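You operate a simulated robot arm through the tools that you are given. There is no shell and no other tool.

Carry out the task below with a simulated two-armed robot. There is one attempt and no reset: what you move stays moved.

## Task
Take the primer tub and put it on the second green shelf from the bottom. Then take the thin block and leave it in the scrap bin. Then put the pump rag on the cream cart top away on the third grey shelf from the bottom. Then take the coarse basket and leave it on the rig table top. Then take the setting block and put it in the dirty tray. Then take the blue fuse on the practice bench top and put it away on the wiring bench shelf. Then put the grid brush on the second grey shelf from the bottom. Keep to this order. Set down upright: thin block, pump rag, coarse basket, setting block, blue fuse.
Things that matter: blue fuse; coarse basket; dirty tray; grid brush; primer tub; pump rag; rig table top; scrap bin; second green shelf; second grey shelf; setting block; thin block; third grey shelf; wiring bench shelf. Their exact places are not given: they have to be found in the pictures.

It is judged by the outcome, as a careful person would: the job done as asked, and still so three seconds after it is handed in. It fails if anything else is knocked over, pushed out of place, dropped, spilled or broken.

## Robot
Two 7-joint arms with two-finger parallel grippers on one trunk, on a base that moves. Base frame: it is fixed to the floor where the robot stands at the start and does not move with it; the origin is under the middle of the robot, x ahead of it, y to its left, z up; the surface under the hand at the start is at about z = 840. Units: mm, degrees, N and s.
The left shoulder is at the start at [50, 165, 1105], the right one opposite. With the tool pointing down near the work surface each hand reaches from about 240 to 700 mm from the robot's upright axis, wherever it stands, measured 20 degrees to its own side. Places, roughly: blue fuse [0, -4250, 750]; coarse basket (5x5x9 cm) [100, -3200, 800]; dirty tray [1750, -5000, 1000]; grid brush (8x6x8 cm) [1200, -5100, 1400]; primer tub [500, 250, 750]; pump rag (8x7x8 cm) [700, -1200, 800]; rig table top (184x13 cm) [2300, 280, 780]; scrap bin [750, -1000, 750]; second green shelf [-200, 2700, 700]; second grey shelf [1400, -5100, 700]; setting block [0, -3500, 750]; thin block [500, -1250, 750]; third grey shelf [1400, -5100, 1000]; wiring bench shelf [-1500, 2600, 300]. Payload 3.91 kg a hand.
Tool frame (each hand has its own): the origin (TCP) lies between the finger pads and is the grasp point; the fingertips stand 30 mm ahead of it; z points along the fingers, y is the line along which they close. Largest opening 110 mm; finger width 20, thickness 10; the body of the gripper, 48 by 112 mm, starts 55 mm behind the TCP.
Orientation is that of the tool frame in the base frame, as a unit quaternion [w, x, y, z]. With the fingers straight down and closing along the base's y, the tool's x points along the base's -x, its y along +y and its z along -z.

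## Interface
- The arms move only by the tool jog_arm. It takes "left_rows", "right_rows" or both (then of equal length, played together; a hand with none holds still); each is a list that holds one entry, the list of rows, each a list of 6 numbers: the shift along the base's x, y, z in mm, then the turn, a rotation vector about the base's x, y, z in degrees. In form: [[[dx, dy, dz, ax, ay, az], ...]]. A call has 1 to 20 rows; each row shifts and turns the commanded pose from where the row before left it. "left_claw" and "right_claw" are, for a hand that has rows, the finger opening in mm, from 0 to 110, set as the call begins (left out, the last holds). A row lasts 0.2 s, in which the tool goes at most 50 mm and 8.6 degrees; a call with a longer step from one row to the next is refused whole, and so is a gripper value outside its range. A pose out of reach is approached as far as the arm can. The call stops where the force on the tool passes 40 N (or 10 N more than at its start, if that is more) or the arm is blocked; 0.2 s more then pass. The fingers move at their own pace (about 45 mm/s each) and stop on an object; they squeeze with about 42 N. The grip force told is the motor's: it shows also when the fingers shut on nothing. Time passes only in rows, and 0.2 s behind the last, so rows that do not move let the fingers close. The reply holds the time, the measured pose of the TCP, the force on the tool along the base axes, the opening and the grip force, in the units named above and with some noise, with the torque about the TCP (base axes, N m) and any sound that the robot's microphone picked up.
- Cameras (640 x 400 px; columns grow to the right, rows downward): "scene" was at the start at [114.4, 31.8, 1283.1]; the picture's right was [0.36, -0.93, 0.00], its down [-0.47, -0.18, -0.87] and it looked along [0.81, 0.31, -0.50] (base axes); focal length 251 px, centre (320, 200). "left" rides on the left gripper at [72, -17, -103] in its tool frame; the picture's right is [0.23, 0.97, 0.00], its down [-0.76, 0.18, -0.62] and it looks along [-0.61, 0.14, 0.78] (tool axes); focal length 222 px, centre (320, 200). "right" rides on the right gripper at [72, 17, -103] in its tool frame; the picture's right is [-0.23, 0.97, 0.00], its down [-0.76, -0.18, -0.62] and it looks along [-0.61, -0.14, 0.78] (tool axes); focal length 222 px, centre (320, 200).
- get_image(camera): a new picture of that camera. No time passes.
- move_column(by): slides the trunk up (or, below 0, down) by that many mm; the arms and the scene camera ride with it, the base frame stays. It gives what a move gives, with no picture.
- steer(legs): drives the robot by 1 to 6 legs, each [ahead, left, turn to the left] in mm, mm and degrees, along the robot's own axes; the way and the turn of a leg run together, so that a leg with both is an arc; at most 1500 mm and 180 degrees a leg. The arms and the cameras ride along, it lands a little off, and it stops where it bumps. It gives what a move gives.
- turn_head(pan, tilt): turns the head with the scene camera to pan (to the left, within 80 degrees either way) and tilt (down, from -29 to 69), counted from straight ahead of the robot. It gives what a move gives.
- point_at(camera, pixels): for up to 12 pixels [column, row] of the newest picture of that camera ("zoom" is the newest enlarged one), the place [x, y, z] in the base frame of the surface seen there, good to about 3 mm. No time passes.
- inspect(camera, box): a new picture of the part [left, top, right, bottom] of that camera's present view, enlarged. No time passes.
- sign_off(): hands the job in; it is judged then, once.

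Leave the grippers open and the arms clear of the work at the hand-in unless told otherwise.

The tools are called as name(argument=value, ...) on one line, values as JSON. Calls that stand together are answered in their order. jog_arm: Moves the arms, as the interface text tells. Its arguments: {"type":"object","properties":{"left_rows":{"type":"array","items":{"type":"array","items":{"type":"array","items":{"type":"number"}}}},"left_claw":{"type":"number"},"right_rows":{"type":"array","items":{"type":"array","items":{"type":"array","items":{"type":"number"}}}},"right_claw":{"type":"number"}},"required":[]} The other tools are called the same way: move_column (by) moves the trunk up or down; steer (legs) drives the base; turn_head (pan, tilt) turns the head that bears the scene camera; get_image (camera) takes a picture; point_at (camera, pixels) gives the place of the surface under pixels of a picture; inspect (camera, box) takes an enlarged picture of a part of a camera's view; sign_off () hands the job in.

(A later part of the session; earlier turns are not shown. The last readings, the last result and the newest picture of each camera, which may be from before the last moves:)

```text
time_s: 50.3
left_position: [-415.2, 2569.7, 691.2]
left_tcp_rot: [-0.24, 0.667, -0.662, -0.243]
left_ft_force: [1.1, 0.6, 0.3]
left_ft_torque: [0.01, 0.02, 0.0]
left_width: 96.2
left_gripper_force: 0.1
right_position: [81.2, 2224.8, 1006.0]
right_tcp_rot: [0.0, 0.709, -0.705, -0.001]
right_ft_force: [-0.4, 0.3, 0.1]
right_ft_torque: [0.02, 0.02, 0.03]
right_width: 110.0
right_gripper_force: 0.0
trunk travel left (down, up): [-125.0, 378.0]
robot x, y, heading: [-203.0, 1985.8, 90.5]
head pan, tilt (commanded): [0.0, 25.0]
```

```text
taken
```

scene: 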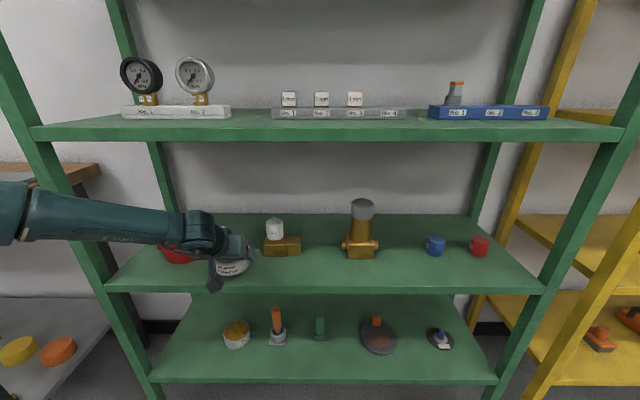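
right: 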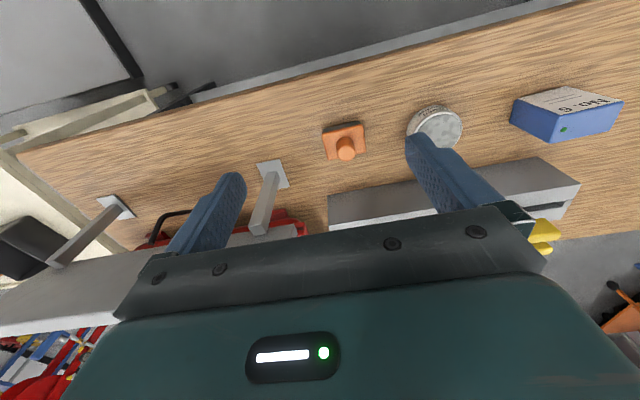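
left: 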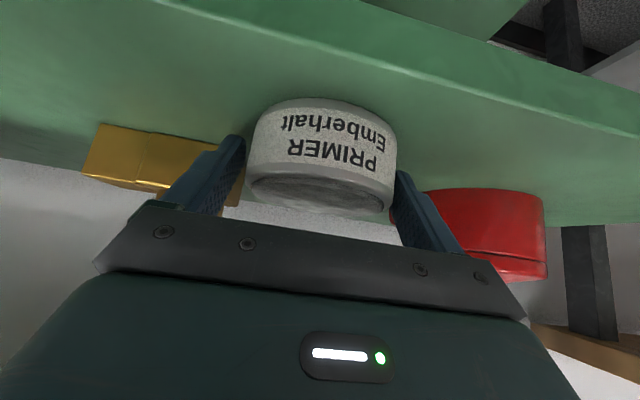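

The tub has been released and stands on the board. I'll withdraw the hand backward and up along the finger axis, then straight back.

jog_arm(left_rows=[[[0, -10, 8, 0, 0, 0], [0, -20, 12, 0, 0, 0], [0, -25, 14, 0, 0, 0], [0, -30, 10, 0, 0, 0], [0, -40, 5, 0, 0, 0], [0, -40, 0, 0, 0, 0], [0, 0, 0, 0, 0, 0]]])

get_image(camera="scene")

get_image(camera="left")

```text
time_s: 51.9
left_position: [-414.7, 2405.8, 741.2]
left_tcp_rot: [-0.24, 0.667, -0.662, -0.243]
left_ft_force: [-0.3, -0.5, 0.0]
left_ft_torque: [-0.01, -0.02, -0.01]
left_width: 95.9
left_gripper_force: 0.1
right_position: [82.9, 2223.8, 1006.3]
right_tcp_rot: [-0.001, 0.709, -0.705, -0.001]
right_ft_force: [-0.2, -0.7, -0.2]
right_ft_torque: [0.0, -0.02, 0.01]
right_width: 110.2
right_gripper_force: 0.1
trunk travel left (down, up): [-125.0, 378.0]
robot x, y, heading: [-197.2, 1983.3, 90.2]
head pan, tilt (commanded): [0.0, 25.0]
```

```text
taken
```

scene: 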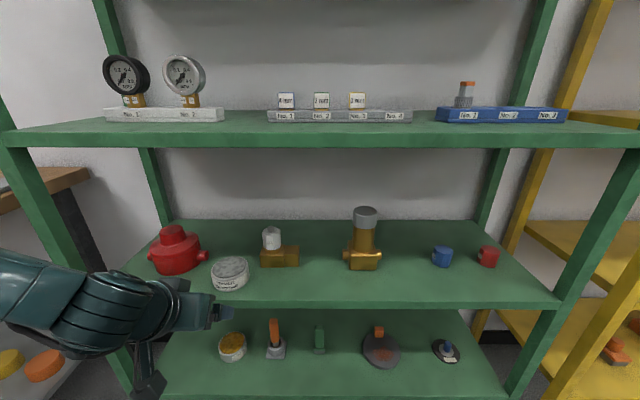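

```text
taken
```

left: 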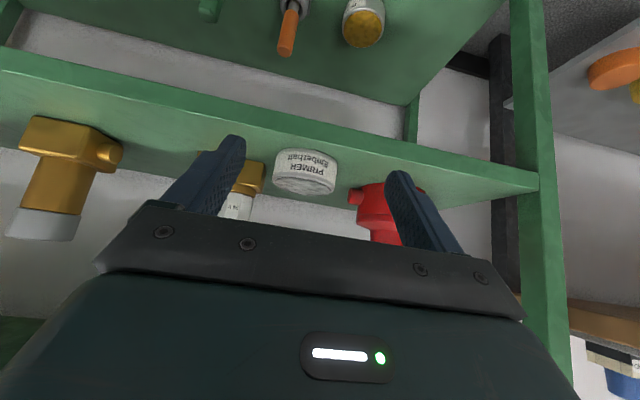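

The primer tub is on the second green shelf and nothing else has moved. I'll back away, raise the trunk, turn right to face +x, and move sideways toward the start spot to look at the cream cart.

steer(legs=[[-700, 0, 0], [0, 0, -90.3]])

move_column(by=200)

steer(legs=[[-100, -1300, 0]])

turn_head(pan=-70, tilt=20)

get_image(camera="scene")

```text
time_s: 59.5
left_position: [227.9, 1498.5, 739.7]
left_tcp_rot: [0.341, -0.012, 0.94, 0.004]
left_ft_force: [-0.3, -0.1, -0.1]
left_ft_torque: [0.0, -0.01, -0.01]
left_width: 96.1
left_gripper_force: 0.0
right_position: [55.4, 998.1, 1005.6]
right_tcp_rot: [0.001, -0.012, 1.0, 0.001]
right_ft_force: [0.5, 0.2, -0.3]
right_ft_torque: [0.0, 0.0, 0.01]
right_width: 110.1
right_gripper_force: 0.1
trunk travel left (down, up): [-125.0, 378.0]
robot x, y, heading: [-194.8, 1280.4, 1.4]
head pan, tilt (commanded): [0.0, 25.0]
```

```text
time_s: 61.7
left_position: [227.1, 1498.7, 940.3]
left_tcp_rot: [0.341, -0.013, 0.94, 0.005]
left_ft_force: [-0.3, 0.6, 0.4]
left_ft_torque: [0.0, 0.0, 0.01]
left_width: 96.2
left_gripper_force: 0.1
right_position: [54.6, 998.8, 1207.6]
right_tcp_rot: [0.0, -0.012, 1.0, 0.001]
right_ft_force: [0.0, 0.2, -0.3]
right_ft_torque: [0.0, 0.0, 0.0]
right_width: 110.1
right_gripper_force: 0.0
trunk travel left (down, up): [-325.0, 178.0]
robot x, y, heading: [-192.8, 1274.4, 1.7]
head pan, tilt (commanded): [0.0, 25.0]
```

```text
time_s: 73.2
left_position: [154.4, 202.5, 939.1]
left_tcp_rot: [0.343, -0.007, 0.939, 0.002]
left_ft_force: [0.5, -0.4, 0.5]
left_ft_torque: [0.01, -0.02, 0.01]
left_width: 96.1
left_gripper_force: 0.2
right_position: [-22.2, -294.1, 1207.5]
right_tcp_rot: [0.001, -0.008, 1.0, 0.0]
right_ft_force: [0.8, 0.3, -0.2]
right_ft_torque: [0.01, 0.02, 0.01]
right_width: 109.8
right_gripper_force: 0.2
trunk travel left (down, up): [-325.0, 178.0]
robot x, y, heading: [-268.0, -17.3, 0.6]
head pan, tilt (commanded): [0.0, 25.0]
```

```text
time_s: 74.7
left_position: [154.7, 202.2, 941.0]
left_tcp_rot: [0.342, -0.008, 0.94, 0.003]
left_ft_force: [-0.4, -0.2, -0.1]
left_ft_torque: [-0.01, 0.0, 0.01]
left_width: 95.9
left_gripper_force: 0.0
right_position: [-21.6, -294.8, 1206.2]
right_tcp_rot: [0.0, -0.007, 1.0, 0.001]
right_ft_force: [-0.6, 0.1, 0.9]
right_ft_torque: [-0.01, -0.01, 0.03]
right_width: 109.8
right_gripper_force: 0.0
trunk travel left (down, up): [-325.0, 178.0]
robot x, y, heading: [-270.1, -15.2, 0.9]
head pan, tilt (commanded): [-70.0, 20.0]
```

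```text
taken
```

scene: 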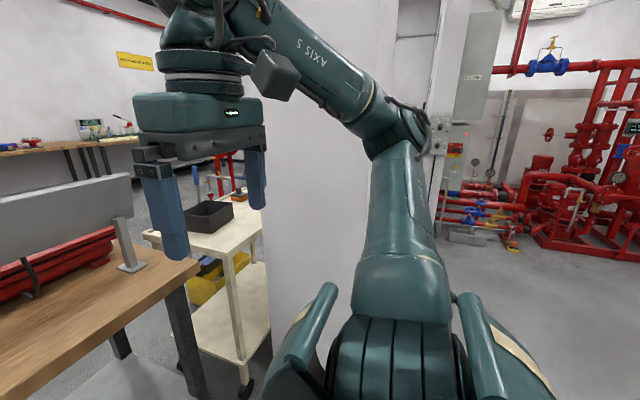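

I can see the cream cart with the black bin at (205, 215) and a white pillar right behind the arm. I'll measure the pillar, cart and bench corner.

point_at(camera="scene", pixels=[[275, 150], [330, 150], [275, 300], [265, 330], [255, 235], [245, 375], [150, 235], [195, 262], [200, 370], [205, 220], [390, 60], [270, 370]])

inspect(camera="scene", box=[120, 140, 280, 240])

```text
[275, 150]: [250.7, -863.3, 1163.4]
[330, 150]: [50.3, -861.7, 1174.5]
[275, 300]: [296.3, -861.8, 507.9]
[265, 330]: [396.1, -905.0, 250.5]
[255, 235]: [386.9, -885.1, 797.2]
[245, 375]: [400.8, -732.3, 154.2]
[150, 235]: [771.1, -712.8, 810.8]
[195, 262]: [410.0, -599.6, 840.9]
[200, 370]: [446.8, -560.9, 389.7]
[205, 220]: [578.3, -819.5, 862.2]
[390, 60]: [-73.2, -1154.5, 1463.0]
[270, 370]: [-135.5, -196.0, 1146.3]
```

```text
4.00 times, centred on (200, 190) of scene
```

zoom: 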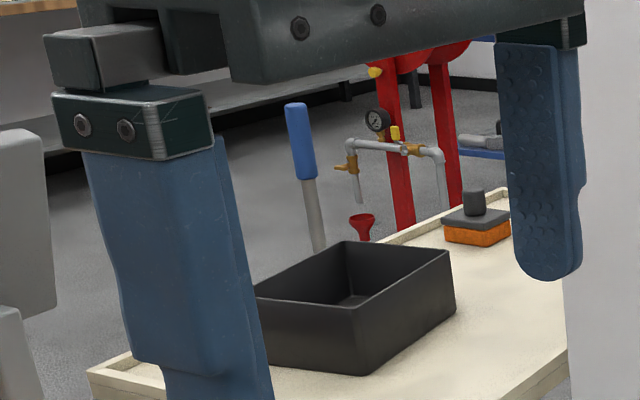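

The pillar's face is at y≈−862 and it spans x ≈ −80 to 310. The cart sits beyond the bench end at x≈390 and up, so I have to go around the pillar. I'll move back, turn right to face −y, and look ahead.

steer(legs=[[-350, 0, 0], [0, 0, -90.8]])

turn_head(pan=15, tilt=20)

get_image(camera="scene")

turn_head(pan=-40, tilt=20)

get_image(camera="scene")

```text
time_s: 80.8
left_position: [-400.8, -447.1, 939.8]
left_tcp_rot: [0.241, 0.665, 0.664, -0.242]
left_ft_force: [0.1, 0.5, -0.7]
left_ft_torque: [-0.03, -0.02, -0.03]
left_width: 95.9
left_gripper_force: 0.1
right_position: [-897.1, -262.8, 1206.0]
right_tcp_rot: [0.001, 0.708, 0.706, 0.0]
right_ft_force: [-0.1, -0.3, -0.4]
right_ft_torque: [0.0, 0.01, 0.0]
right_width: 110.1
right_gripper_force: 0.0
trunk travel left (down, up): [-325.0, 178.0]
robot x, y, heading: [-613.1, -22.7, -89.8]
head pan, tilt (commanded): [-70.0, 20.0]
```

```text
time_s: 82.4
left_position: [-401.9, -447.2, 939.7]
left_tcp_rot: [0.242, 0.665, 0.664, -0.242]
left_ft_force: [-1.1, -0.1, 0.2]
left_ft_torque: [-0.02, -0.02, 0.02]
left_width: 96.2
left_gripper_force: 0.1
right_position: [-897.5, -261.9, 1207.0]
right_tcp_rot: [0.001, 0.708, 0.707, 0.0]
right_ft_force: [-0.1, -0.5, -0.2]
right_ft_torque: [-0.03, 0.0, 0.02]
right_width: 109.8
right_gripper_force: 0.1
trunk travel left (down, up): [-325.0, 178.0]
robot x, y, heading: [-620.3, -26.1, -90.0]
head pan, tilt (commanded): [15.0, 20.0]
```

```text
taken
```

scene: 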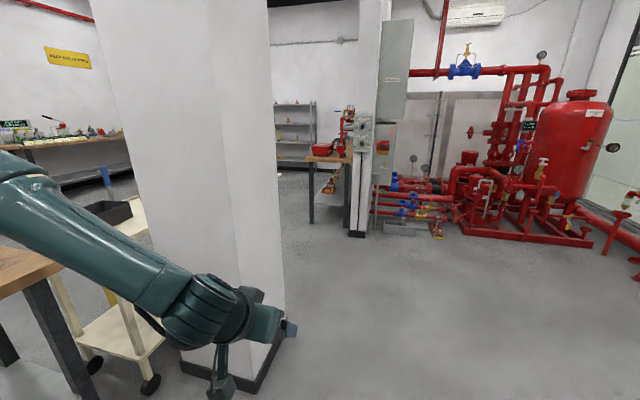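

```text
time_s: 83.6
left_position: [-402.0, -447.0, 940.7]
left_tcp_rot: [0.242, 0.665, 0.664, -0.242]
left_ft_force: [-1.0, 0.6, 0.4]
left_ft_torque: [0.0, -0.01, -0.02]
left_width: 95.6
left_gripper_force: 0.1
right_position: [-896.8, -261.3, 1207.1]
right_tcp_rot: [0.001, 0.708, 0.706, 0.0]
right_ft_force: [-0.2, 0.8, 0.1]
right_ft_torque: [-0.02, 0.01, -0.01]
right_width: 110.2
right_gripper_force: 0.1
trunk travel left (down, up): [-325.0, 178.0]
robot x, y, heading: [-612.5, -22.2, -90.2]
head pan, tilt (commanded): [-40.0, 20.0]
```

```text
taken
```

scene: 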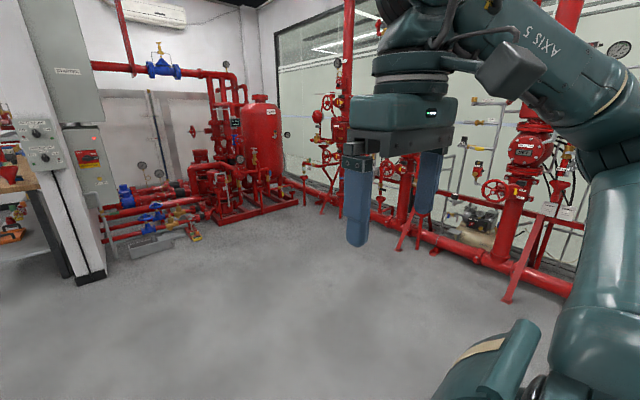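

The floor ahead, right of the pillar, is open. I'll measure the wall stub with the cabinet and the red pipework on the right.

point_at(camera="scene", pixels=[[92, 282], [60, 260], [20, 260], [150, 250], [300, 205], [500, 270], [520, 295], [200, 320], [300, 300], [195, 238]])

turn_head(pan=30, tilt=30)

get_image(camera="scene")

point_at(camera="scene", pixels=[[245, 60], [245, 320], [170, 310], [150, 350], [240, 200], [130, 250], [90, 230], [280, 130], [270, 90], [200, 150]])

```text
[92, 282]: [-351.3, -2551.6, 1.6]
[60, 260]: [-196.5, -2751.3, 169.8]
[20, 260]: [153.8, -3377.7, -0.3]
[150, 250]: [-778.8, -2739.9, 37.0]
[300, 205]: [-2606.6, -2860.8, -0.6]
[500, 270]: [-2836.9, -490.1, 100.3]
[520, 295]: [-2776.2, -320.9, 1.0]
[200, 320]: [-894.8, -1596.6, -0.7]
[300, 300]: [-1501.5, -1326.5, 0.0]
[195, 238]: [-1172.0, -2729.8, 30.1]
```

```text
time_s: 85.0
left_position: [-401.3, -447.2, 941.1]
left_tcp_rot: [0.242, 0.665, 0.664, -0.242]
left_ft_force: [0.7, -0.5, -0.6]
left_ft_torque: [-0.01, -0.03, 0.01]
left_width: 96.2
left_gripper_force: 0.0
right_position: [-896.3, -262.0, 1206.7]
right_tcp_rot: [0.001, 0.708, 0.707, 0.0]
right_ft_force: [-0.4, 0.2, -0.3]
right_ft_torque: [0.01, 0.01, 0.0]
right_width: 110.2
right_gripper_force: 0.1
trunk travel left (down, up): [-325.0, 178.0]
robot x, y, heading: [-617.1, -23.4, -89.9]
head pan, tilt (commanded): [30.0, 30.0]
```

```text
taken
```

scene: 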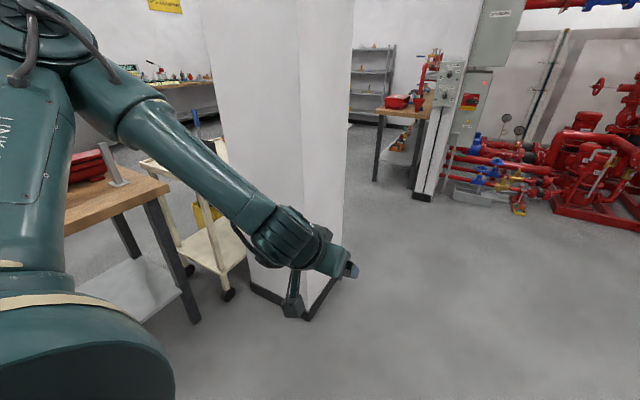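

```text
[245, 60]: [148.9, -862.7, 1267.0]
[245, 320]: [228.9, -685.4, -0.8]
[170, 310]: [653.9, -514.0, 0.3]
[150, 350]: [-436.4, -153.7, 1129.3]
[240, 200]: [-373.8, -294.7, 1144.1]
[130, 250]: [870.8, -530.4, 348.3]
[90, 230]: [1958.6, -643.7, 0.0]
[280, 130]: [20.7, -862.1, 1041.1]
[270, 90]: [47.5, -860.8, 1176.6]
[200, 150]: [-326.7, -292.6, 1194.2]
```

The wall stub's corner is at (−351, −2551), with a clear passage between it and the pillar. I'll drive ahead 1450 mm along x≈−613 and then look left at the cart.

steer(legs=[[1450, 0, 0]])

turn_head(pan=75, tilt=25)

get_image(camera="scene")

```text
time_s: 92.2
left_position: [-406.9, -1881.9, 940.0]
left_tcp_rot: [0.241, 0.666, 0.663, -0.242]
left_ft_force: [0.3, 0.5, -0.6]
left_ft_torque: [-0.03, -0.04, -0.03]
left_width: 96.1
left_gripper_force: 0.1
right_position: [-901.1, -1694.6, 1207.1]
right_tcp_rot: [0.002, 0.709, 0.705, 0.0]
right_ft_force: [0.4, 0.1, -0.3]
right_ft_torque: [0.01, -0.01, 0.02]
right_width: 110.0
right_gripper_force: 0.0
trunk travel left (down, up): [-325.0, 178.0]
robot x, y, heading: [-613.2, -1451.4, -90.1]
head pan, tilt (commanded): [30.0, 30.0]
```

```text
time_s: 93.3
left_position: [-406.5, -1882.1, 940.7]
left_tcp_rot: [0.241, 0.666, 0.663, -0.243]
left_ft_force: [0.3, 0.1, -0.8]
left_ft_torque: [-0.01, 0.03, -0.03]
left_width: 96.1
left_gripper_force: 0.1
right_position: [-901.1, -1693.9, 1206.5]
right_tcp_rot: [0.001, 0.709, 0.706, 0.001]
right_ft_force: [0.3, -0.3, -0.2]
right_ft_torque: [0.03, 0.01, 0.01]
right_width: 109.9
right_gripper_force: 0.0
trunk travel left (down, up): [-325.0, 178.0]
robot x, y, heading: [-619.3, -1456.5, -90.3]
head pan, tilt (commanded): [75.0, 25.0]
```

```text
taken
```

scene: 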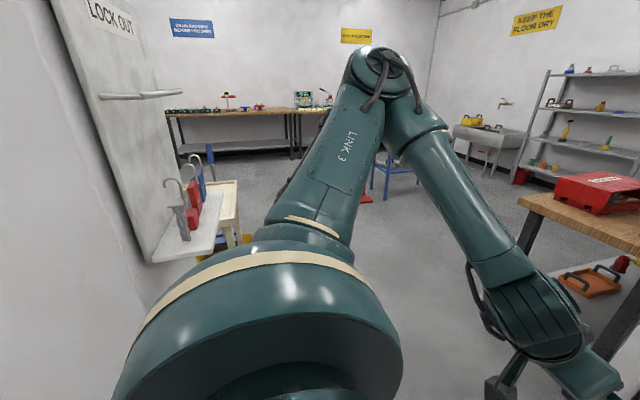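

A "LOCK OUT" board with a small shelf hangs on the pillar's far side. There is a bench at the right, near the wall stub. I'll measure these obstacles and the cart's visible corner.

point_at(camera="scene", pixels=[[160, 255], [225, 240], [120, 240], [60, 60], [150, 100], [188, 96], [240, 210], [215, 185], [525, 198], [575, 280], [40, 150], [600, 345]])

turn_head(pan=30, tilt=25)

get_image(camera="scene")

```text
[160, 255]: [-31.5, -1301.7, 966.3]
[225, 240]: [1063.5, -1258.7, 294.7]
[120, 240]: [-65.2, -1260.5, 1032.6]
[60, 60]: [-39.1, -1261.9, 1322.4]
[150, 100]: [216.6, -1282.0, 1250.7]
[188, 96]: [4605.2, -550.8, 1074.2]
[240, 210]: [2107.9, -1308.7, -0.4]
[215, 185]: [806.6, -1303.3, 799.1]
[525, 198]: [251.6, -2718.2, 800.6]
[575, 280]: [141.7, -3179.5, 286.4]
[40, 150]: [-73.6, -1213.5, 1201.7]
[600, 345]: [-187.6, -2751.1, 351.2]
```

```text
time_s: 94.4
left_position: [-405.3, -1880.3, 939.2]
left_tcp_rot: [0.241, 0.666, 0.663, -0.243]
left_ft_force: [0.7, 0.0, 0.0]
left_ft_torque: [0.01, -0.01, 0.0]
left_width: 95.8
left_gripper_force: 0.1
right_position: [-901.6, -1694.5, 1207.9]
right_tcp_rot: [0.001, 0.709, 0.705, 0.0]
right_ft_force: [0.2, 0.0, 0.1]
right_ft_torque: [-0.01, 0.01, -0.02]
right_width: 109.8
right_gripper_force: 0.0
trunk travel left (down, up): [-325.0, 178.0]
robot x, y, heading: [-614.3, -1458.5, -90.4]
head pan, tilt (commanded): [30.0, 25.0]
```

```text
taken
```

scene: 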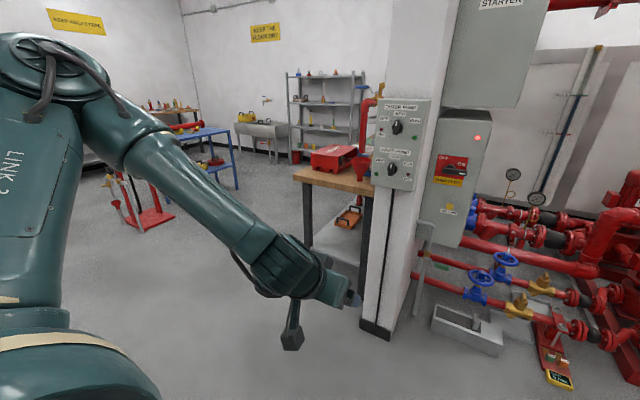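

I'll measure the red stand and the floor ahead-left to plan a path along the cart's end.

point_at(camera="scene", pixels=[[150, 225], [120, 180], [300, 175], [375, 335], [355, 200], [235, 185], [170, 200], [250, 250], [180, 300], [200, 350]])

steer(legs=[[450, 0, 0], [0, 0, 90]])

turn_head(pan=30, tilt=20)

get_image(camera="scene")

```text
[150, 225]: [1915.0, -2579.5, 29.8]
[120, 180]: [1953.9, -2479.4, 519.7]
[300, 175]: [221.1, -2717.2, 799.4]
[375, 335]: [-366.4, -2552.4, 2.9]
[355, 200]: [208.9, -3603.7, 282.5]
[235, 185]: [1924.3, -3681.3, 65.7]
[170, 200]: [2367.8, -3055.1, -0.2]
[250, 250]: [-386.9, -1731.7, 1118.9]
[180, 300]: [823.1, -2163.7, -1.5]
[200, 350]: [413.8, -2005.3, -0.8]
```

```text
time_s: 100.9
left_position: [-192.8, -1691.4, 939.6]
left_tcp_rot: [0.342, 0.004, 0.94, -0.001]
left_ft_force: [-0.2, 0.0, -0.2]
left_ft_torque: [0.02, 0.01, -0.02]
left_width: 95.6
left_gripper_force: 0.1
right_position: [-382.4, -2183.6, 1206.7]
right_tcp_rot: [0.001, 0.005, 1.0, 0.001]
right_ft_force: [-0.3, 0.4, -0.2]
right_ft_torque: [0.0, 0.01, 0.0]
right_width: 110.0
right_gripper_force: 0.2
trunk travel left (down, up): [-325.0, 178.0]
robot x, y, heading: [-621.5, -1896.8, -0.4]
head pan, tilt (commanded): [30.0, 25.0]
```

```text
time_s: 101.6
left_position: [-192.9, -1691.2, 940.3]
left_tcp_rot: [0.342, 0.005, 0.94, -0.003]
left_ft_force: [0.8, -0.3, -0.7]
left_ft_torque: [-0.02, 0.01, -0.04]
left_width: 96.1
left_gripper_force: 0.1
right_position: [-381.8, -2183.6, 1206.4]
right_tcp_rot: [0.001, 0.006, 1.0, 0.001]
right_ft_force: [0.3, 0.3, 0.9]
right_ft_torque: [0.02, 0.02, 0.01]
right_width: 110.0
right_gripper_force: 0.0
trunk travel left (down, up): [-325.0, 178.0]
robot x, y, heading: [-619.5, -1900.9, -0.5]
head pan, tilt (commanded): [30.0, 20.0]
```

```text
taken
```

scene: 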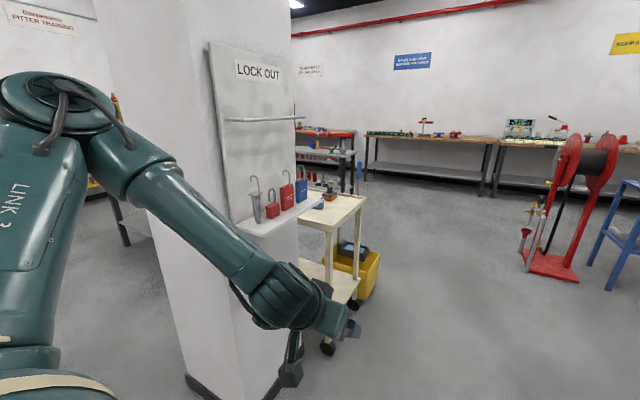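

Now the cart's right end shows at px 300–365, with the LOCK OUT shelf in front of the pillar. I'll zoom in and measure.

inspect(camera="scene", box=[220, 150, 400, 262])

point_at(camera="scene", pixels=[[325, 228], [363, 197], [300, 218], [328, 348], [355, 303], [250, 230], [300, 205], [375, 270], [365, 255], [345, 205], [345, 250], [305, 212]])

```text
3.56 times, centred on (310, 206) of scene
```

zoom: 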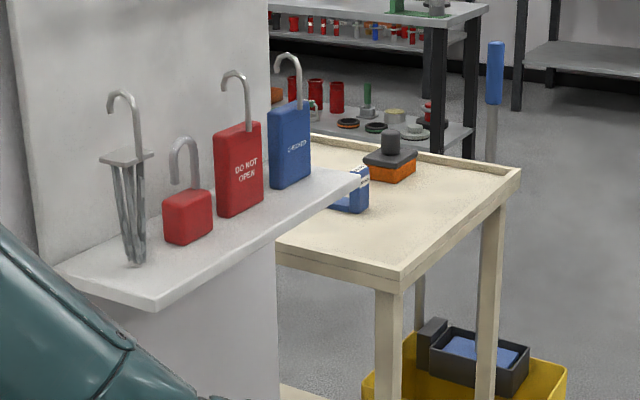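

```text
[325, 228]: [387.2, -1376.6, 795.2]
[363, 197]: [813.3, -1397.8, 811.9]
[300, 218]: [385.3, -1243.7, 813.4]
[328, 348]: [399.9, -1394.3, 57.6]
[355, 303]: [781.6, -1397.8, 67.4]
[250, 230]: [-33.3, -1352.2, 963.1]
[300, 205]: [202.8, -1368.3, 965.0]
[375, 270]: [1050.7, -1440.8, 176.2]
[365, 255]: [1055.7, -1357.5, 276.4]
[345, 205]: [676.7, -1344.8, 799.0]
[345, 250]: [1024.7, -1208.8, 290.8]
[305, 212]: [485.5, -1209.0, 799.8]
```

The cart top is at z≈799, spanning x 385–813 and y −713 to −1398. A yellow mop bucket stands on the floor on the far side, near x≥1020. I'll drive along to (600, −1930) and turn to face the cart's end (+y).

steer(legs=[[1220, -50, 0], [0, 0, 90.4]])

turn_head(pan=0, tilt=30)

get_image(camera="scene")

```text
time_s: 111.6
left_position: [389.9, -1542.0, 940.5]
left_tcp_rot: [-0.241, 0.666, -0.663, -0.242]
left_ft_force: [-0.6, 0.2, 0.6]
left_ft_torque: [-0.02, 0.01, 0.0]
left_width: 96.1
left_gripper_force: 0.1
right_position: [884.2, -1725.8, 1206.9]
right_tcp_rot: [0.0, -0.707, 0.707, 0.001]
right_ft_force: [-0.1, 0.2, 0.2]
right_ft_torque: [-0.04, 0.04, -0.02]
right_width: 110.2
right_gripper_force: 0.1
trunk travel left (down, up): [-325.0, 178.0]
robot x, y, heading: [602.4, -1970.8, 90.1]
head pan, tilt (commanded): [30.0, 20.0]
```

```text
time_s: 112.6
left_position: [389.7, -1541.1, 940.1]
left_tcp_rot: [-0.243, 0.665, -0.663, -0.242]
left_ft_force: [-0.7, 0.2, -0.2]
left_ft_torque: [0.04, 0.01, 0.01]
left_width: 95.8
left_gripper_force: 0.0
right_position: [883.9, -1725.3, 1207.2]
right_tcp_rot: [0.0, -0.707, 0.707, 0.001]
right_ft_force: [0.7, -0.3, 0.5]
right_ft_torque: [0.04, 0.02, 0.01]
right_width: 110.0
right_gripper_force: 0.1
trunk travel left (down, up): [-325.0, 178.0]
robot x, y, heading: [603.9, -1963.9, 90.3]
head pan, tilt (commanded): [0.0, 30.0]
```

```text
taken
```

scene: 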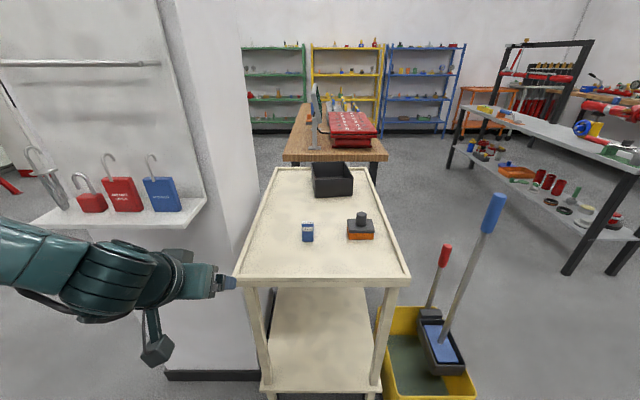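

On the cart I see the black bin at (332, 180), a small blue item at (307, 232), and an orange item with a dark knob at (360, 228). I'll zoom in to identify them.

inspect(camera="scene", box=[270, 150, 410, 260])

point_at(camera="scene", pixels=[[302, 224], [312, 224], [302, 240], [312, 240], [347, 238], [373, 238], [360, 216], [348, 225], [372, 222], [315, 195], [352, 195], [332, 165]])

```text
3.64 times, centred on (340, 205) of scene
```

zoom: 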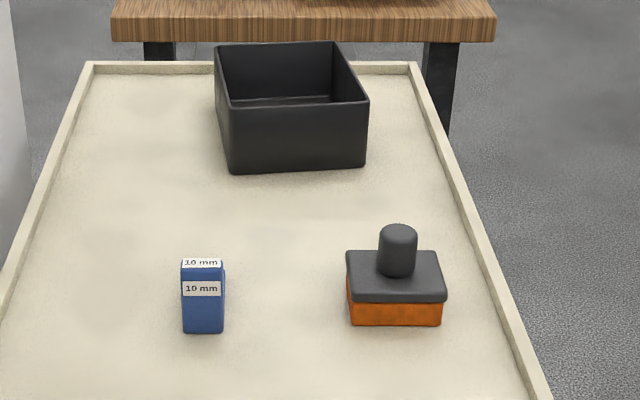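

```text
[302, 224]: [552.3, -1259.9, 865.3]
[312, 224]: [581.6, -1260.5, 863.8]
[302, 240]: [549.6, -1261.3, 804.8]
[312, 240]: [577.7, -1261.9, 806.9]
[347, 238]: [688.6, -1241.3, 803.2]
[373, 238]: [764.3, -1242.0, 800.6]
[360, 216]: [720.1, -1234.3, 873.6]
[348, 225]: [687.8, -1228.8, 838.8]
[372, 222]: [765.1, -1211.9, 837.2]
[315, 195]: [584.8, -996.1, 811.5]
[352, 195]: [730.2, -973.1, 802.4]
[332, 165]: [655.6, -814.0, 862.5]
```

The blue block is labelled "10 mm", so I take it as the thin block, at about (565, −1260). The orange pad with the dark knob, at about (725, −1215), matches the pump rag's 8x7x8 cm. The black bin is the scrap bin. I'll measure the bin rim and the mop bucket with its handles.

point_at(camera="zoom", pixels=[[217, 47], [335, 44], [366, 101], [231, 108], [290, 90], [232, 168], [362, 162], [203, 262], [185, 330], [222, 330], [225, 275], [183, 265]])

point_at(camera="scene", pixels=[[385, 315], [470, 375], [395, 390], [445, 250], [495, 200], [455, 310], [440, 300], [400, 280], [320, 285], [245, 285], [380, 300], [430, 320]])

```text
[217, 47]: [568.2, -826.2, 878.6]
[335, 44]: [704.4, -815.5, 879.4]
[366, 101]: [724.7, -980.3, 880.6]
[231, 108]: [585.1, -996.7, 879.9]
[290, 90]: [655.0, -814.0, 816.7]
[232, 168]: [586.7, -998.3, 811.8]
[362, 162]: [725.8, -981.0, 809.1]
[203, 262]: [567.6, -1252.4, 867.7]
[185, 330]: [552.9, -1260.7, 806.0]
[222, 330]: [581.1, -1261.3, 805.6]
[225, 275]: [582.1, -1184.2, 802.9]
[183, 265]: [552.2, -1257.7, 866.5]
```

```text
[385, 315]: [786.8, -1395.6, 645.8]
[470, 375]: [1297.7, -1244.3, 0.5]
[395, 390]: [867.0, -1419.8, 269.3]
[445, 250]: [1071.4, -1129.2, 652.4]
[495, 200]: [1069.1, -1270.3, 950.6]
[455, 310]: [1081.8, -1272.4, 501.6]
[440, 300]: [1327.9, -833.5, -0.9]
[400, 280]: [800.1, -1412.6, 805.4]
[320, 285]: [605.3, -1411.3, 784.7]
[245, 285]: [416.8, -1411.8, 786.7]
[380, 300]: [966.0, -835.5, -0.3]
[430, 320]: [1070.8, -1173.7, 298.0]
```

The bin rim is at z≈880 and its centre is about (645, −905). The thin block is about 30 mm wide at x 552–582, with its front at y −1260 and its top at z 868. I'll shift the robot to about (715, −1850) so the left hand can reach the block comfortably.

steer(legs=[[115, -110, 0]])

get_image(camera="scene")

```text
time_s: 114.2
left_position: [497.8, -1428.2, 939.6]
left_tcp_rot: [-0.241, 0.666, -0.664, -0.241]
left_ft_force: [0.1, 1.0, -0.6]
left_ft_torque: [0.02, 0.01, -0.01]
left_width: 95.8
left_gripper_force: 0.1
right_position: [995.2, -1611.7, 1207.0]
right_tcp_rot: [0.0, 0.708, -0.707, -0.001]
right_ft_force: [0.1, -0.1, 0.0]
right_ft_torque: [0.0, 0.02, 0.03]
right_width: 110.0
right_gripper_force: 0.1
trunk travel left (down, up): [-325.0, 178.0]
robot x, y, heading: [713.1, -1854.7, 90.2]
head pan, tilt (commanded): [0.0, 30.0]
```

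```text
taken
```

scene: 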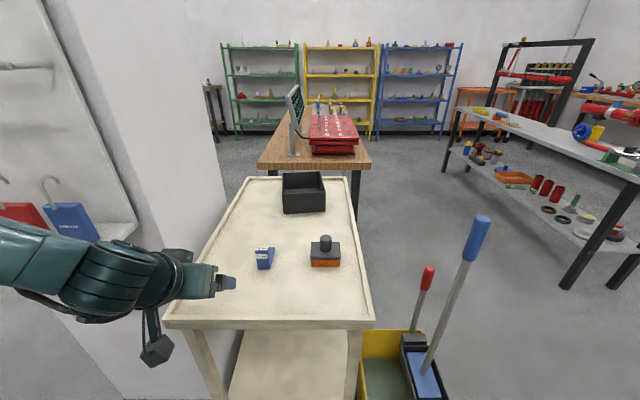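

The left forearm is near the LOCK OUT shelf in the picture, so I'll check its real distance and refine the block's position.

point_at(camera="scene", pixels=[[5, 250], [60, 270], [100, 275], [120, 235], [65, 215], [260, 250], [270, 252], [257, 266], [271, 266], [273, 258], [264, 247], [268, 247]])

inspect(camera="scene", box=[230, 225, 350, 300])

```text
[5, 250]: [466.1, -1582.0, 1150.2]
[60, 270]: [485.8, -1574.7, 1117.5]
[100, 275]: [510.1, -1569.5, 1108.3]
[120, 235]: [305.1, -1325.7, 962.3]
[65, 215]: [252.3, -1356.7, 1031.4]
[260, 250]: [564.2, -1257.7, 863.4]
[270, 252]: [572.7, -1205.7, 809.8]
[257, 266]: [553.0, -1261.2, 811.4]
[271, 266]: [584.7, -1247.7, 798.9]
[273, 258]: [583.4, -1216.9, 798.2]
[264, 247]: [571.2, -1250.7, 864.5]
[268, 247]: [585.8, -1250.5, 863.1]
```

```text
5.33 times, centred on (290, 262) of scene
```

zoom: 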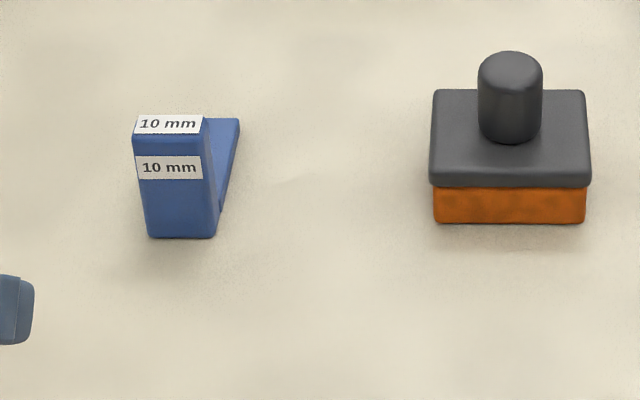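

The thin block is actually L-shaped: an upright 30 mm plate at y≈−1254 with a foot extending back (+y). I'll bring the left hand over the upright plate with the fingers straight down, closing along x, and check with its camera.

jog_arm(left_rows=[[[8.7, 21.8, 2.5, -5, 0, 0], [8.7, 21.8, 2.5, -5, 0, 0], [8.7, 21.8, 2.5, -5, 0, 0], [8.7, 21.8, 2.5, -5, 0, 0], [8.7, 21.8, 2.5, -5, 0, 0], [8.7, 21.8, 2.5, -5, 0, 0], [8.7, 21.8, 2.5, -5, 0, 0], [8.7, 21.8, 2.5, -5, 0, 0], [0, 0, 0, 0, 0, 0]]], left_claw=80)

get_image(camera="left")

get_image(camera="scene")

```text
time_s: 116.2
left_position: [509.4, -1319.6, 973.7]
left_tcp_rot: [0.002, 0.707, -0.707, 0.0]
left_ft_force: [0.7, -0.2, 0.9]
left_ft_torque: [0.0, -0.01, 0.02]
left_width: 79.9
left_gripper_force: 0.1
left hand out of reach, approached as far as the arm can: row 6, 7, 8
right_position: [993.6, -1611.8, 1207.6]
right_tcp_rot: [0.0, 0.708, -0.706, -0.001]
right_ft_force: [0.1, 1.4, 0.2]
right_ft_torque: [0.01, -0.01, -0.02]
right_width: 110.2
right_gripper_force: 0.0
trunk travel left (down, up): [-325.0, 178.0]
robot x, y, heading: [711.8, -1851.8, 90.3]
head pan, tilt (commanded): [0.0, 30.0]
```

```text
taken
```

left: 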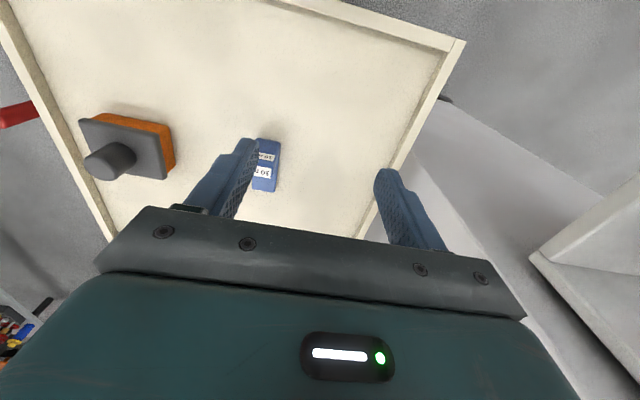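

```text
taken
```

scene: 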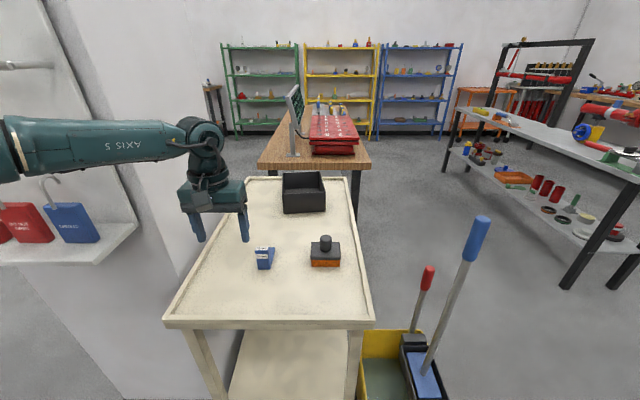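

The arm ran out of reach for this posture, so I'll check where the forearm and elbow are relative to the LOCK OUT board before adjusting.

point_at(camera="scene", pixels=[[5, 150], [60, 145], [120, 145], [190, 130], [210, 190], [65, 220], [130, 230], [20, 120]])

turn_head(pan=45, tilt=25)

get_image(camera="scene")

point_at(camera="scene", pixels=[[100, 150], [150, 150], [200, 150], [250, 150], [300, 150], [350, 150], [400, 150], [60, 150], [20, 200]])

```text
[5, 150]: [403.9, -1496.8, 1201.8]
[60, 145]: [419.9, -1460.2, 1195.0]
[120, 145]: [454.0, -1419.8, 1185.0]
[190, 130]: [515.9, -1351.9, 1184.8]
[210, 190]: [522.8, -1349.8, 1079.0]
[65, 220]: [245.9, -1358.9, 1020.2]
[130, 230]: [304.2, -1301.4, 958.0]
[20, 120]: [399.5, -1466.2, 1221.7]
```

```text
time_s: 117.3
left_position: [510.3, -1319.3, 974.4]
left_tcp_rot: [0.0, 0.708, -0.706, 0.0]
left_ft_force: [-0.7, 0.3, -0.5]
left_ft_torque: [-0.03, 0.01, 0.0]
left_width: 80.2
left_gripper_force: 0.0
right_position: [994.2, -1610.7, 1206.5]
right_tcp_rot: [0.001, 0.707, -0.707, -0.001]
right_ft_force: [-0.4, 0.3, 0.2]
right_ft_torque: [-0.02, 0.01, -0.01]
right_width: 110.0
right_gripper_force: 0.1
trunk travel left (down, up): [-325.0, 178.0]
robot x, y, heading: [712.9, -1854.5, 90.0]
head pan, tilt (commanded): [45.0, 25.0]
```

```text
taken
```

scene: 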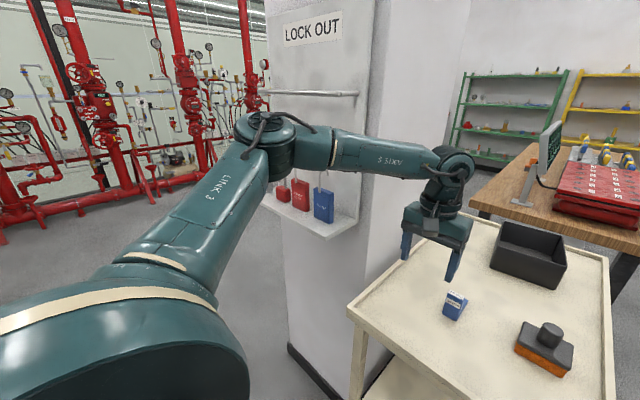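

```text
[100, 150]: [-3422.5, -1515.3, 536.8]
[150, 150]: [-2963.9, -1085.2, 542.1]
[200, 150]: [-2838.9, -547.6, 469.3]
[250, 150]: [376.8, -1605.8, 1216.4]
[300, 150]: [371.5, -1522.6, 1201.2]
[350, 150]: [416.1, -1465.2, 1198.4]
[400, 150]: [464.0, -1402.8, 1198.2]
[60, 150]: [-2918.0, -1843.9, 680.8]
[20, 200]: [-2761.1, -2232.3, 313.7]
```

The elbow is clear of the LOCK OUT board and the arm isn't fully stretched. I'll try the rest of the move toward (567, −1254) while lowering to z≈930.

jog_arm(left_rows=[[[10, 10, -15, 0, 0, 0], [12, 15, -15, 0, 0, 0], [12, 15, -14, 0, 0, 0], [12, 15, 0, 0, 0, 0], [11, 10, 0, 0, 0, 0], [0, 0, 0, 0, 0, 0]]], left_claw=80)

get_image(camera="scene")

```text
time_s: 118.7
left_position: [511.2, -1324.3, 951.2]
left_tcp_rot: [0.0, 0.708, -0.706, 0.0]
left_ft_force: [0.6, 0.4, 0.5]
left_ft_torque: [-0.01, -0.01, 0.02]
left_width: 79.7
left_gripper_force: 0.0
left hand out of reach, approached as far as the arm can: row 1, 2, 3, 4, 5
right_position: [994.4, -1612.0, 1207.6]
right_tcp_rot: [0.0, 0.707, -0.707, -0.001]
right_ft_force: [0.7, -0.3, 0.2]
right_ft_torque: [-0.02, 0.01, 0.01]
right_width: 110.0
right_gripper_force: 0.0
trunk travel left (down, up): [-325.0, 178.0]
robot x, y, heading: [712.8, -1856.4, 90.1]
head pan, tilt (commanded): [45.0, 25.0]
```

```text
taken
```

scene: 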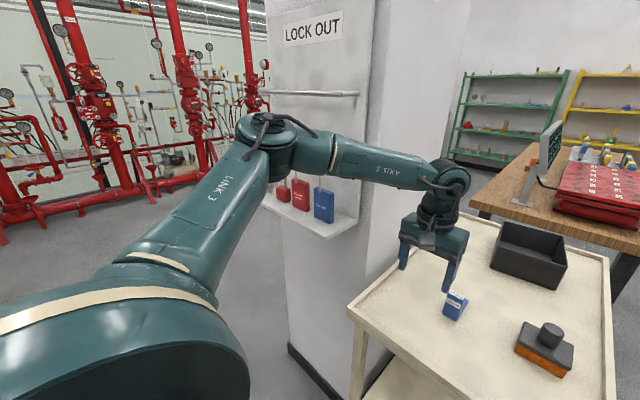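

The solver is stuck at a joint limit in this posture. Raising the trunk should make the forearm slope downward and free the wrist, so I'll go up 120 mm and try again with a lower hand.

move_column(by=120)

jog_arm(left_rows=[[[0, 0, -25, 0, 0, 0], [0, 0, -25, 0, 0, 0], [5, 5, -25, 0, 0, 0], [8, 10, -25, 0, 0, 0], [10, 12, -15, 0, 0, 0], [10, 12, -10, 0, 0, 0], [12, 15, 0, 0, 0, 0], [12, 15, 0, 0, 0, 0], [0, 0, 0, 0, 0, 0]]], left_claw=80)

get_image(camera="scene")

```text
time_s: 120.2
left_position: [510.5, -1324.8, 1070.4]
left_tcp_rot: [0.001, 0.708, -0.707, -0.001]
left_ft_force: [-0.3, -0.4, -0.3]
left_ft_torque: [0.01, -0.02, 0.0]
left_width: 80.0
left_gripper_force: 0.1
right_position: [993.8, -1611.9, 1326.8]
right_tcp_rot: [0.001, 0.708, -0.707, -0.002]
right_ft_force: [-0.6, 0.3, 0.6]
right_ft_torque: [-0.01, 0.02, 0.01]
right_width: 110.0
right_gripper_force: 0.0
trunk travel left (down, up): [-445.0, 58.0]
robot x, y, heading: [713.2, -1851.2, 89.9]
head pan, tilt (commanded): [45.0, 25.0]
```

```text
time_s: 122.2
left_position: [497.3, -1340.7, 1006.0]
left_tcp_rot: [0.0, 0.707, -0.707, -0.001]
left_ft_force: [0.9, 0.6, -0.5]
left_ft_torque: [0.01, 0.0, 0.02]
left_width: 80.1
left_gripper_force: 0.0
left hand out of reach, approached as far as the arm can: row 1, 2, 3, 4, 5, 6, 7, 8
right_position: [995.4, -1611.1, 1326.6]
right_tcp_rot: [0.0, 0.709, -0.706, -0.001]
right_ft_force: [0.8, 0.6, -0.5]
right_ft_torque: [-0.04, -0.01, 0.03]
right_width: 109.9
right_gripper_force: 0.1
trunk travel left (down, up): [-445.0, 58.0]
robot x, y, heading: [712.7, -1849.9, 90.2]
head pan, tilt (commanded): [45.0, 25.0]
```

```text
taken
```

scene: 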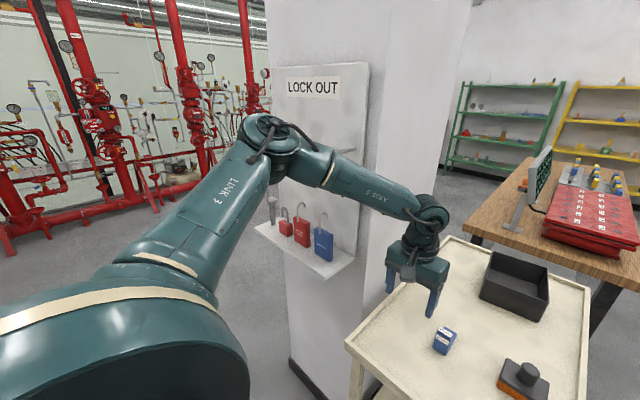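

Still stuck. I suspect a wrist joint limit tied to the tool's yaw, so I'll test small yaw turns in each direction and see which one frees the arm.

jog_arm(left_rows=[[[0, 0, 0, 0, 0, 8], [0, 0, 0, 0, 0, 8]]])

jog_arm(left_rows=[[[0, 0, 0, 0, 0, -8], [0, 0, 0, 0, 0, -8], [0, 0, 0, 0, 0, -8], [0, 0, 0, 0, 0, -8]]])

```text
time_s: 122.8
left_position: [497.7, -1341.2, 1005.2]
left_tcp_rot: [0.0, 0.799, -0.601, 0.0]
left_ft_force: [-0.8, -0.5, -1.4]
left_ft_torque: [0.0, -0.03, 0.0]
left_width: 80.1
left_gripper_force: 0.0
right_position: [993.9, -1611.4, 1325.8]
right_tcp_rot: [0.0, 0.708, -0.706, -0.001]
right_ft_force: [-1.0, -0.1, -0.9]
right_ft_torque: [0.03, -0.02, 0.01]
right_width: 109.9
right_gripper_force: 0.1
trunk travel left (down, up): [-445.0, 58.0]
robot x, y, heading: [712.9, -1850.0, 90.1]
head pan, tilt (commanded): [45.0, 25.0]
```

```text
time_s: 123.8
left_position: [498.3, -1342.1, 1004.8]
left_tcp_rot: [-0.001, -0.602, 0.799, 0.001]
left_ft_force: [-0.3, 0.6, 0.3]
left_ft_torque: [0.0, 0.0, 0.02]
left_width: 79.9
left_gripper_force: 0.0
right_position: [994.4, -1611.9, 1327.7]
right_tcp_rot: [0.0, 0.708, -0.706, -0.002]
right_ft_force: [-0.9, 0.0, 0.1]
right_ft_torque: [-0.01, 0.0, 0.0]
right_width: 110.1
right_gripper_force: 0.1
trunk travel left (down, up): [-445.0, 58.0]
robot x, y, heading: [713.7, -1848.6, 90.2]
head pan, tilt (commanded): [45.0, 25.0]
```

Yaw turns are free in both directions, so yaw isn't the limit. I'll return the yaw to square and test a pure forward step to see how it behaves.

jog_arm(left_rows=[[[0, 0, 0, 0, 0, 8], [0, 0, 0, 0, 0, 8], [0, 0, 0, 0, 0, 0]]])

jog_arm(left_rows=[[[0, 15, 0, 0, 0, 0], [0, 15, 0, 0, 0, 0]]])

jog_arm(left_rows=[[[0, 15, 20, 0, 0, 0], [0, 15, 20, 0, 0, 0]]])

```text
time_s: 124.6
left_position: [498.4, -1341.9, 1004.3]
left_tcp_rot: [-0.001, 0.708, -0.706, -0.001]
left_ft_force: [-0.3, 0.3, -0.1]
left_ft_torque: [0.02, 0.02, 0.0]
left_width: 80.0
left_gripper_force: 0.0
right_position: [994.6, -1611.3, 1326.6]
right_tcp_rot: [0.0, 0.708, -0.706, -0.002]
right_ft_force: [-0.6, 0.0, -0.1]
right_ft_torque: [0.0, 0.01, -0.02]
right_width: 110.0
right_gripper_force: 0.1
trunk travel left (down, up): [-445.0, 58.0]
robot x, y, heading: [710.7, -1851.7, 90.4]
head pan, tilt (commanded): [45.0, 25.0]
```

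```text
time_s: 125.2
left_position: [485.8, -1327.6, 1013.6]
left_tcp_rot: [0.001, 0.708, -0.706, -0.001]
left_ft_force: [-0.3, -0.3, 0.6]
left_ft_torque: [0.0, -0.03, 0.0]
left_width: 80.1
left_gripper_force: 0.1
left hand out of reach, approached as far as the arm can: row 1, 2
right_position: [993.0, -1612.3, 1326.7]
right_tcp_rot: [0.0, 0.708, -0.706, -0.002]
right_ft_force: [0.1, -0.6, -0.1]
right_ft_torque: [-0.02, -0.02, -0.02]
right_width: 109.7
right_gripper_force: 0.1
trunk travel left (down, up): [-445.0, 58.0]
robot x, y, heading: [712.4, -1852.6, 90.0]
head pan, tilt (commanded): [45.0, 25.0]
```

```text
time_s: 125.8
left_position: [481.0, -1306.7, 1057.7]
left_tcp_rot: [-0.001, 0.708, -0.706, -0.001]
left_ft_force: [-0.1, 0.1, -0.9]
left_ft_torque: [0.0, 0.01, 0.01]
left_width: 80.2
left_gripper_force: 0.1
left hand out of reach, approached as far as the arm can: row 1, 2
right_position: [994.1, -1610.9, 1327.2]
right_tcp_rot: [0.0, 0.707, -0.707, -0.002]
right_ft_force: [-0.2, 0.4, -0.2]
right_ft_torque: [-0.02, 0.03, -0.02]
right_width: 110.1
right_gripper_force: 0.1
trunk travel left (down, up): [-445.0, 58.0]
robot x, y, heading: [712.1, -1853.6, 90.4]
head pan, tilt (commanded): [45.0, 25.0]
```

The arm slides along a limit instead of extending, so its elbow posture is poor. I'll pull the hand back to a pose like the starting one (about 330 ahead, 340 left) to let the posture recover, then reach out again.

jog_arm(left_rows=[[[-15, -30, 25, 0, 0, 0], [-15, -30, 25, 0, 0, 0], [-15, -30, 25, 0, 0, 0], [-15, -30, 25, 0, 0, 0], [-15, -30, 25, 0, 0, 0], [-15, -30, 25, 0, 0, 0], [-15, -30, 25, 0, 0, 0], [0, 0, 0, 0, 0, 0]]])

get_image(camera="scene")

```text
time_s: 127.6
left_position: [377.2, -1515.9, 1232.2]
left_tcp_rot: [0.001, 0.708, -0.707, 0.001]
left_ft_force: [-0.3, 0.2, 0.2]
left_ft_torque: [-0.01, 0.03, 0.0]
left_width: 79.9
left_gripper_force: 0.0
right_position: [994.0, -1611.1, 1327.9]
right_tcp_rot: [0.0, 0.708, -0.707, -0.001]
right_ft_force: [-0.1, 0.3, 0.2]
right_ft_torque: [0.01, 0.0, -0.01]
right_width: 110.0
right_gripper_force: 0.1
trunk travel left (down, up): [-445.0, 58.0]
robot x, y, heading: [714.1, -1848.8, 89.9]
head pan, tilt (commanded): [45.0, 25.0]
```

```text
taken
```

scene: 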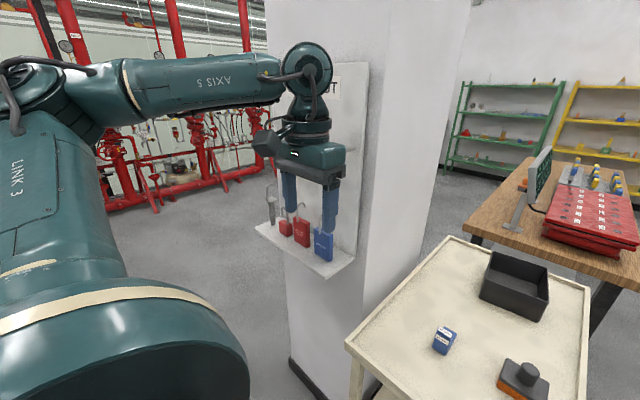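

The arm has recovered to a posture like the start. Now I'll lower and extend gradually toward the block, flattening out at z≈960.

jog_arm(left_rows=[[[20, 10, -35, 0, 0, 0], [20, 10, -35, 0, 0, 0], [20, 15, -35, 0, 0, 0], [20, 20, -35, 0, 0, 0], [20, 25, -35, 0, 0, 0], [20, 30, -30, 0, 0, 0], [15, 35, -25, 0, 0, 0], [10, 35, -20, 0, 0, 0], [0, 0, 0, 0, 0, 0]]])

get_image(camera="scene")

```text
time_s: 129.6
left_position: [504.5, -1355.4, 991.3]
left_tcp_rot: [0.0, 0.708, -0.706, -0.001]
left_ft_force: [-0.2, 0.6, -0.3]
left_ft_torque: [-0.01, -0.02, 0.0]
left_width: 80.2
left_gripper_force: 0.0
left hand out of reach, approached as far as the arm can: row 8
right_position: [993.9, -1611.7, 1326.0]
right_tcp_rot: [0.0, 0.708, -0.707, 0.0]
right_ft_force: [-0.3, 0.8, 0.5]
right_ft_torque: [-0.02, -0.04, 0.01]
right_width: 110.0
right_gripper_force: 0.1
trunk travel left (down, up): [-445.0, 58.0]
robot x, y, heading: [712.0, -1852.3, 90.0]
head pan, tilt (commanded): [45.0, 25.0]
```

```text
taken
```

scene: 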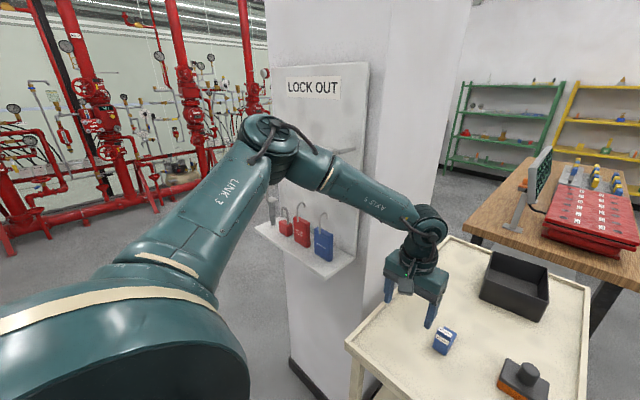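

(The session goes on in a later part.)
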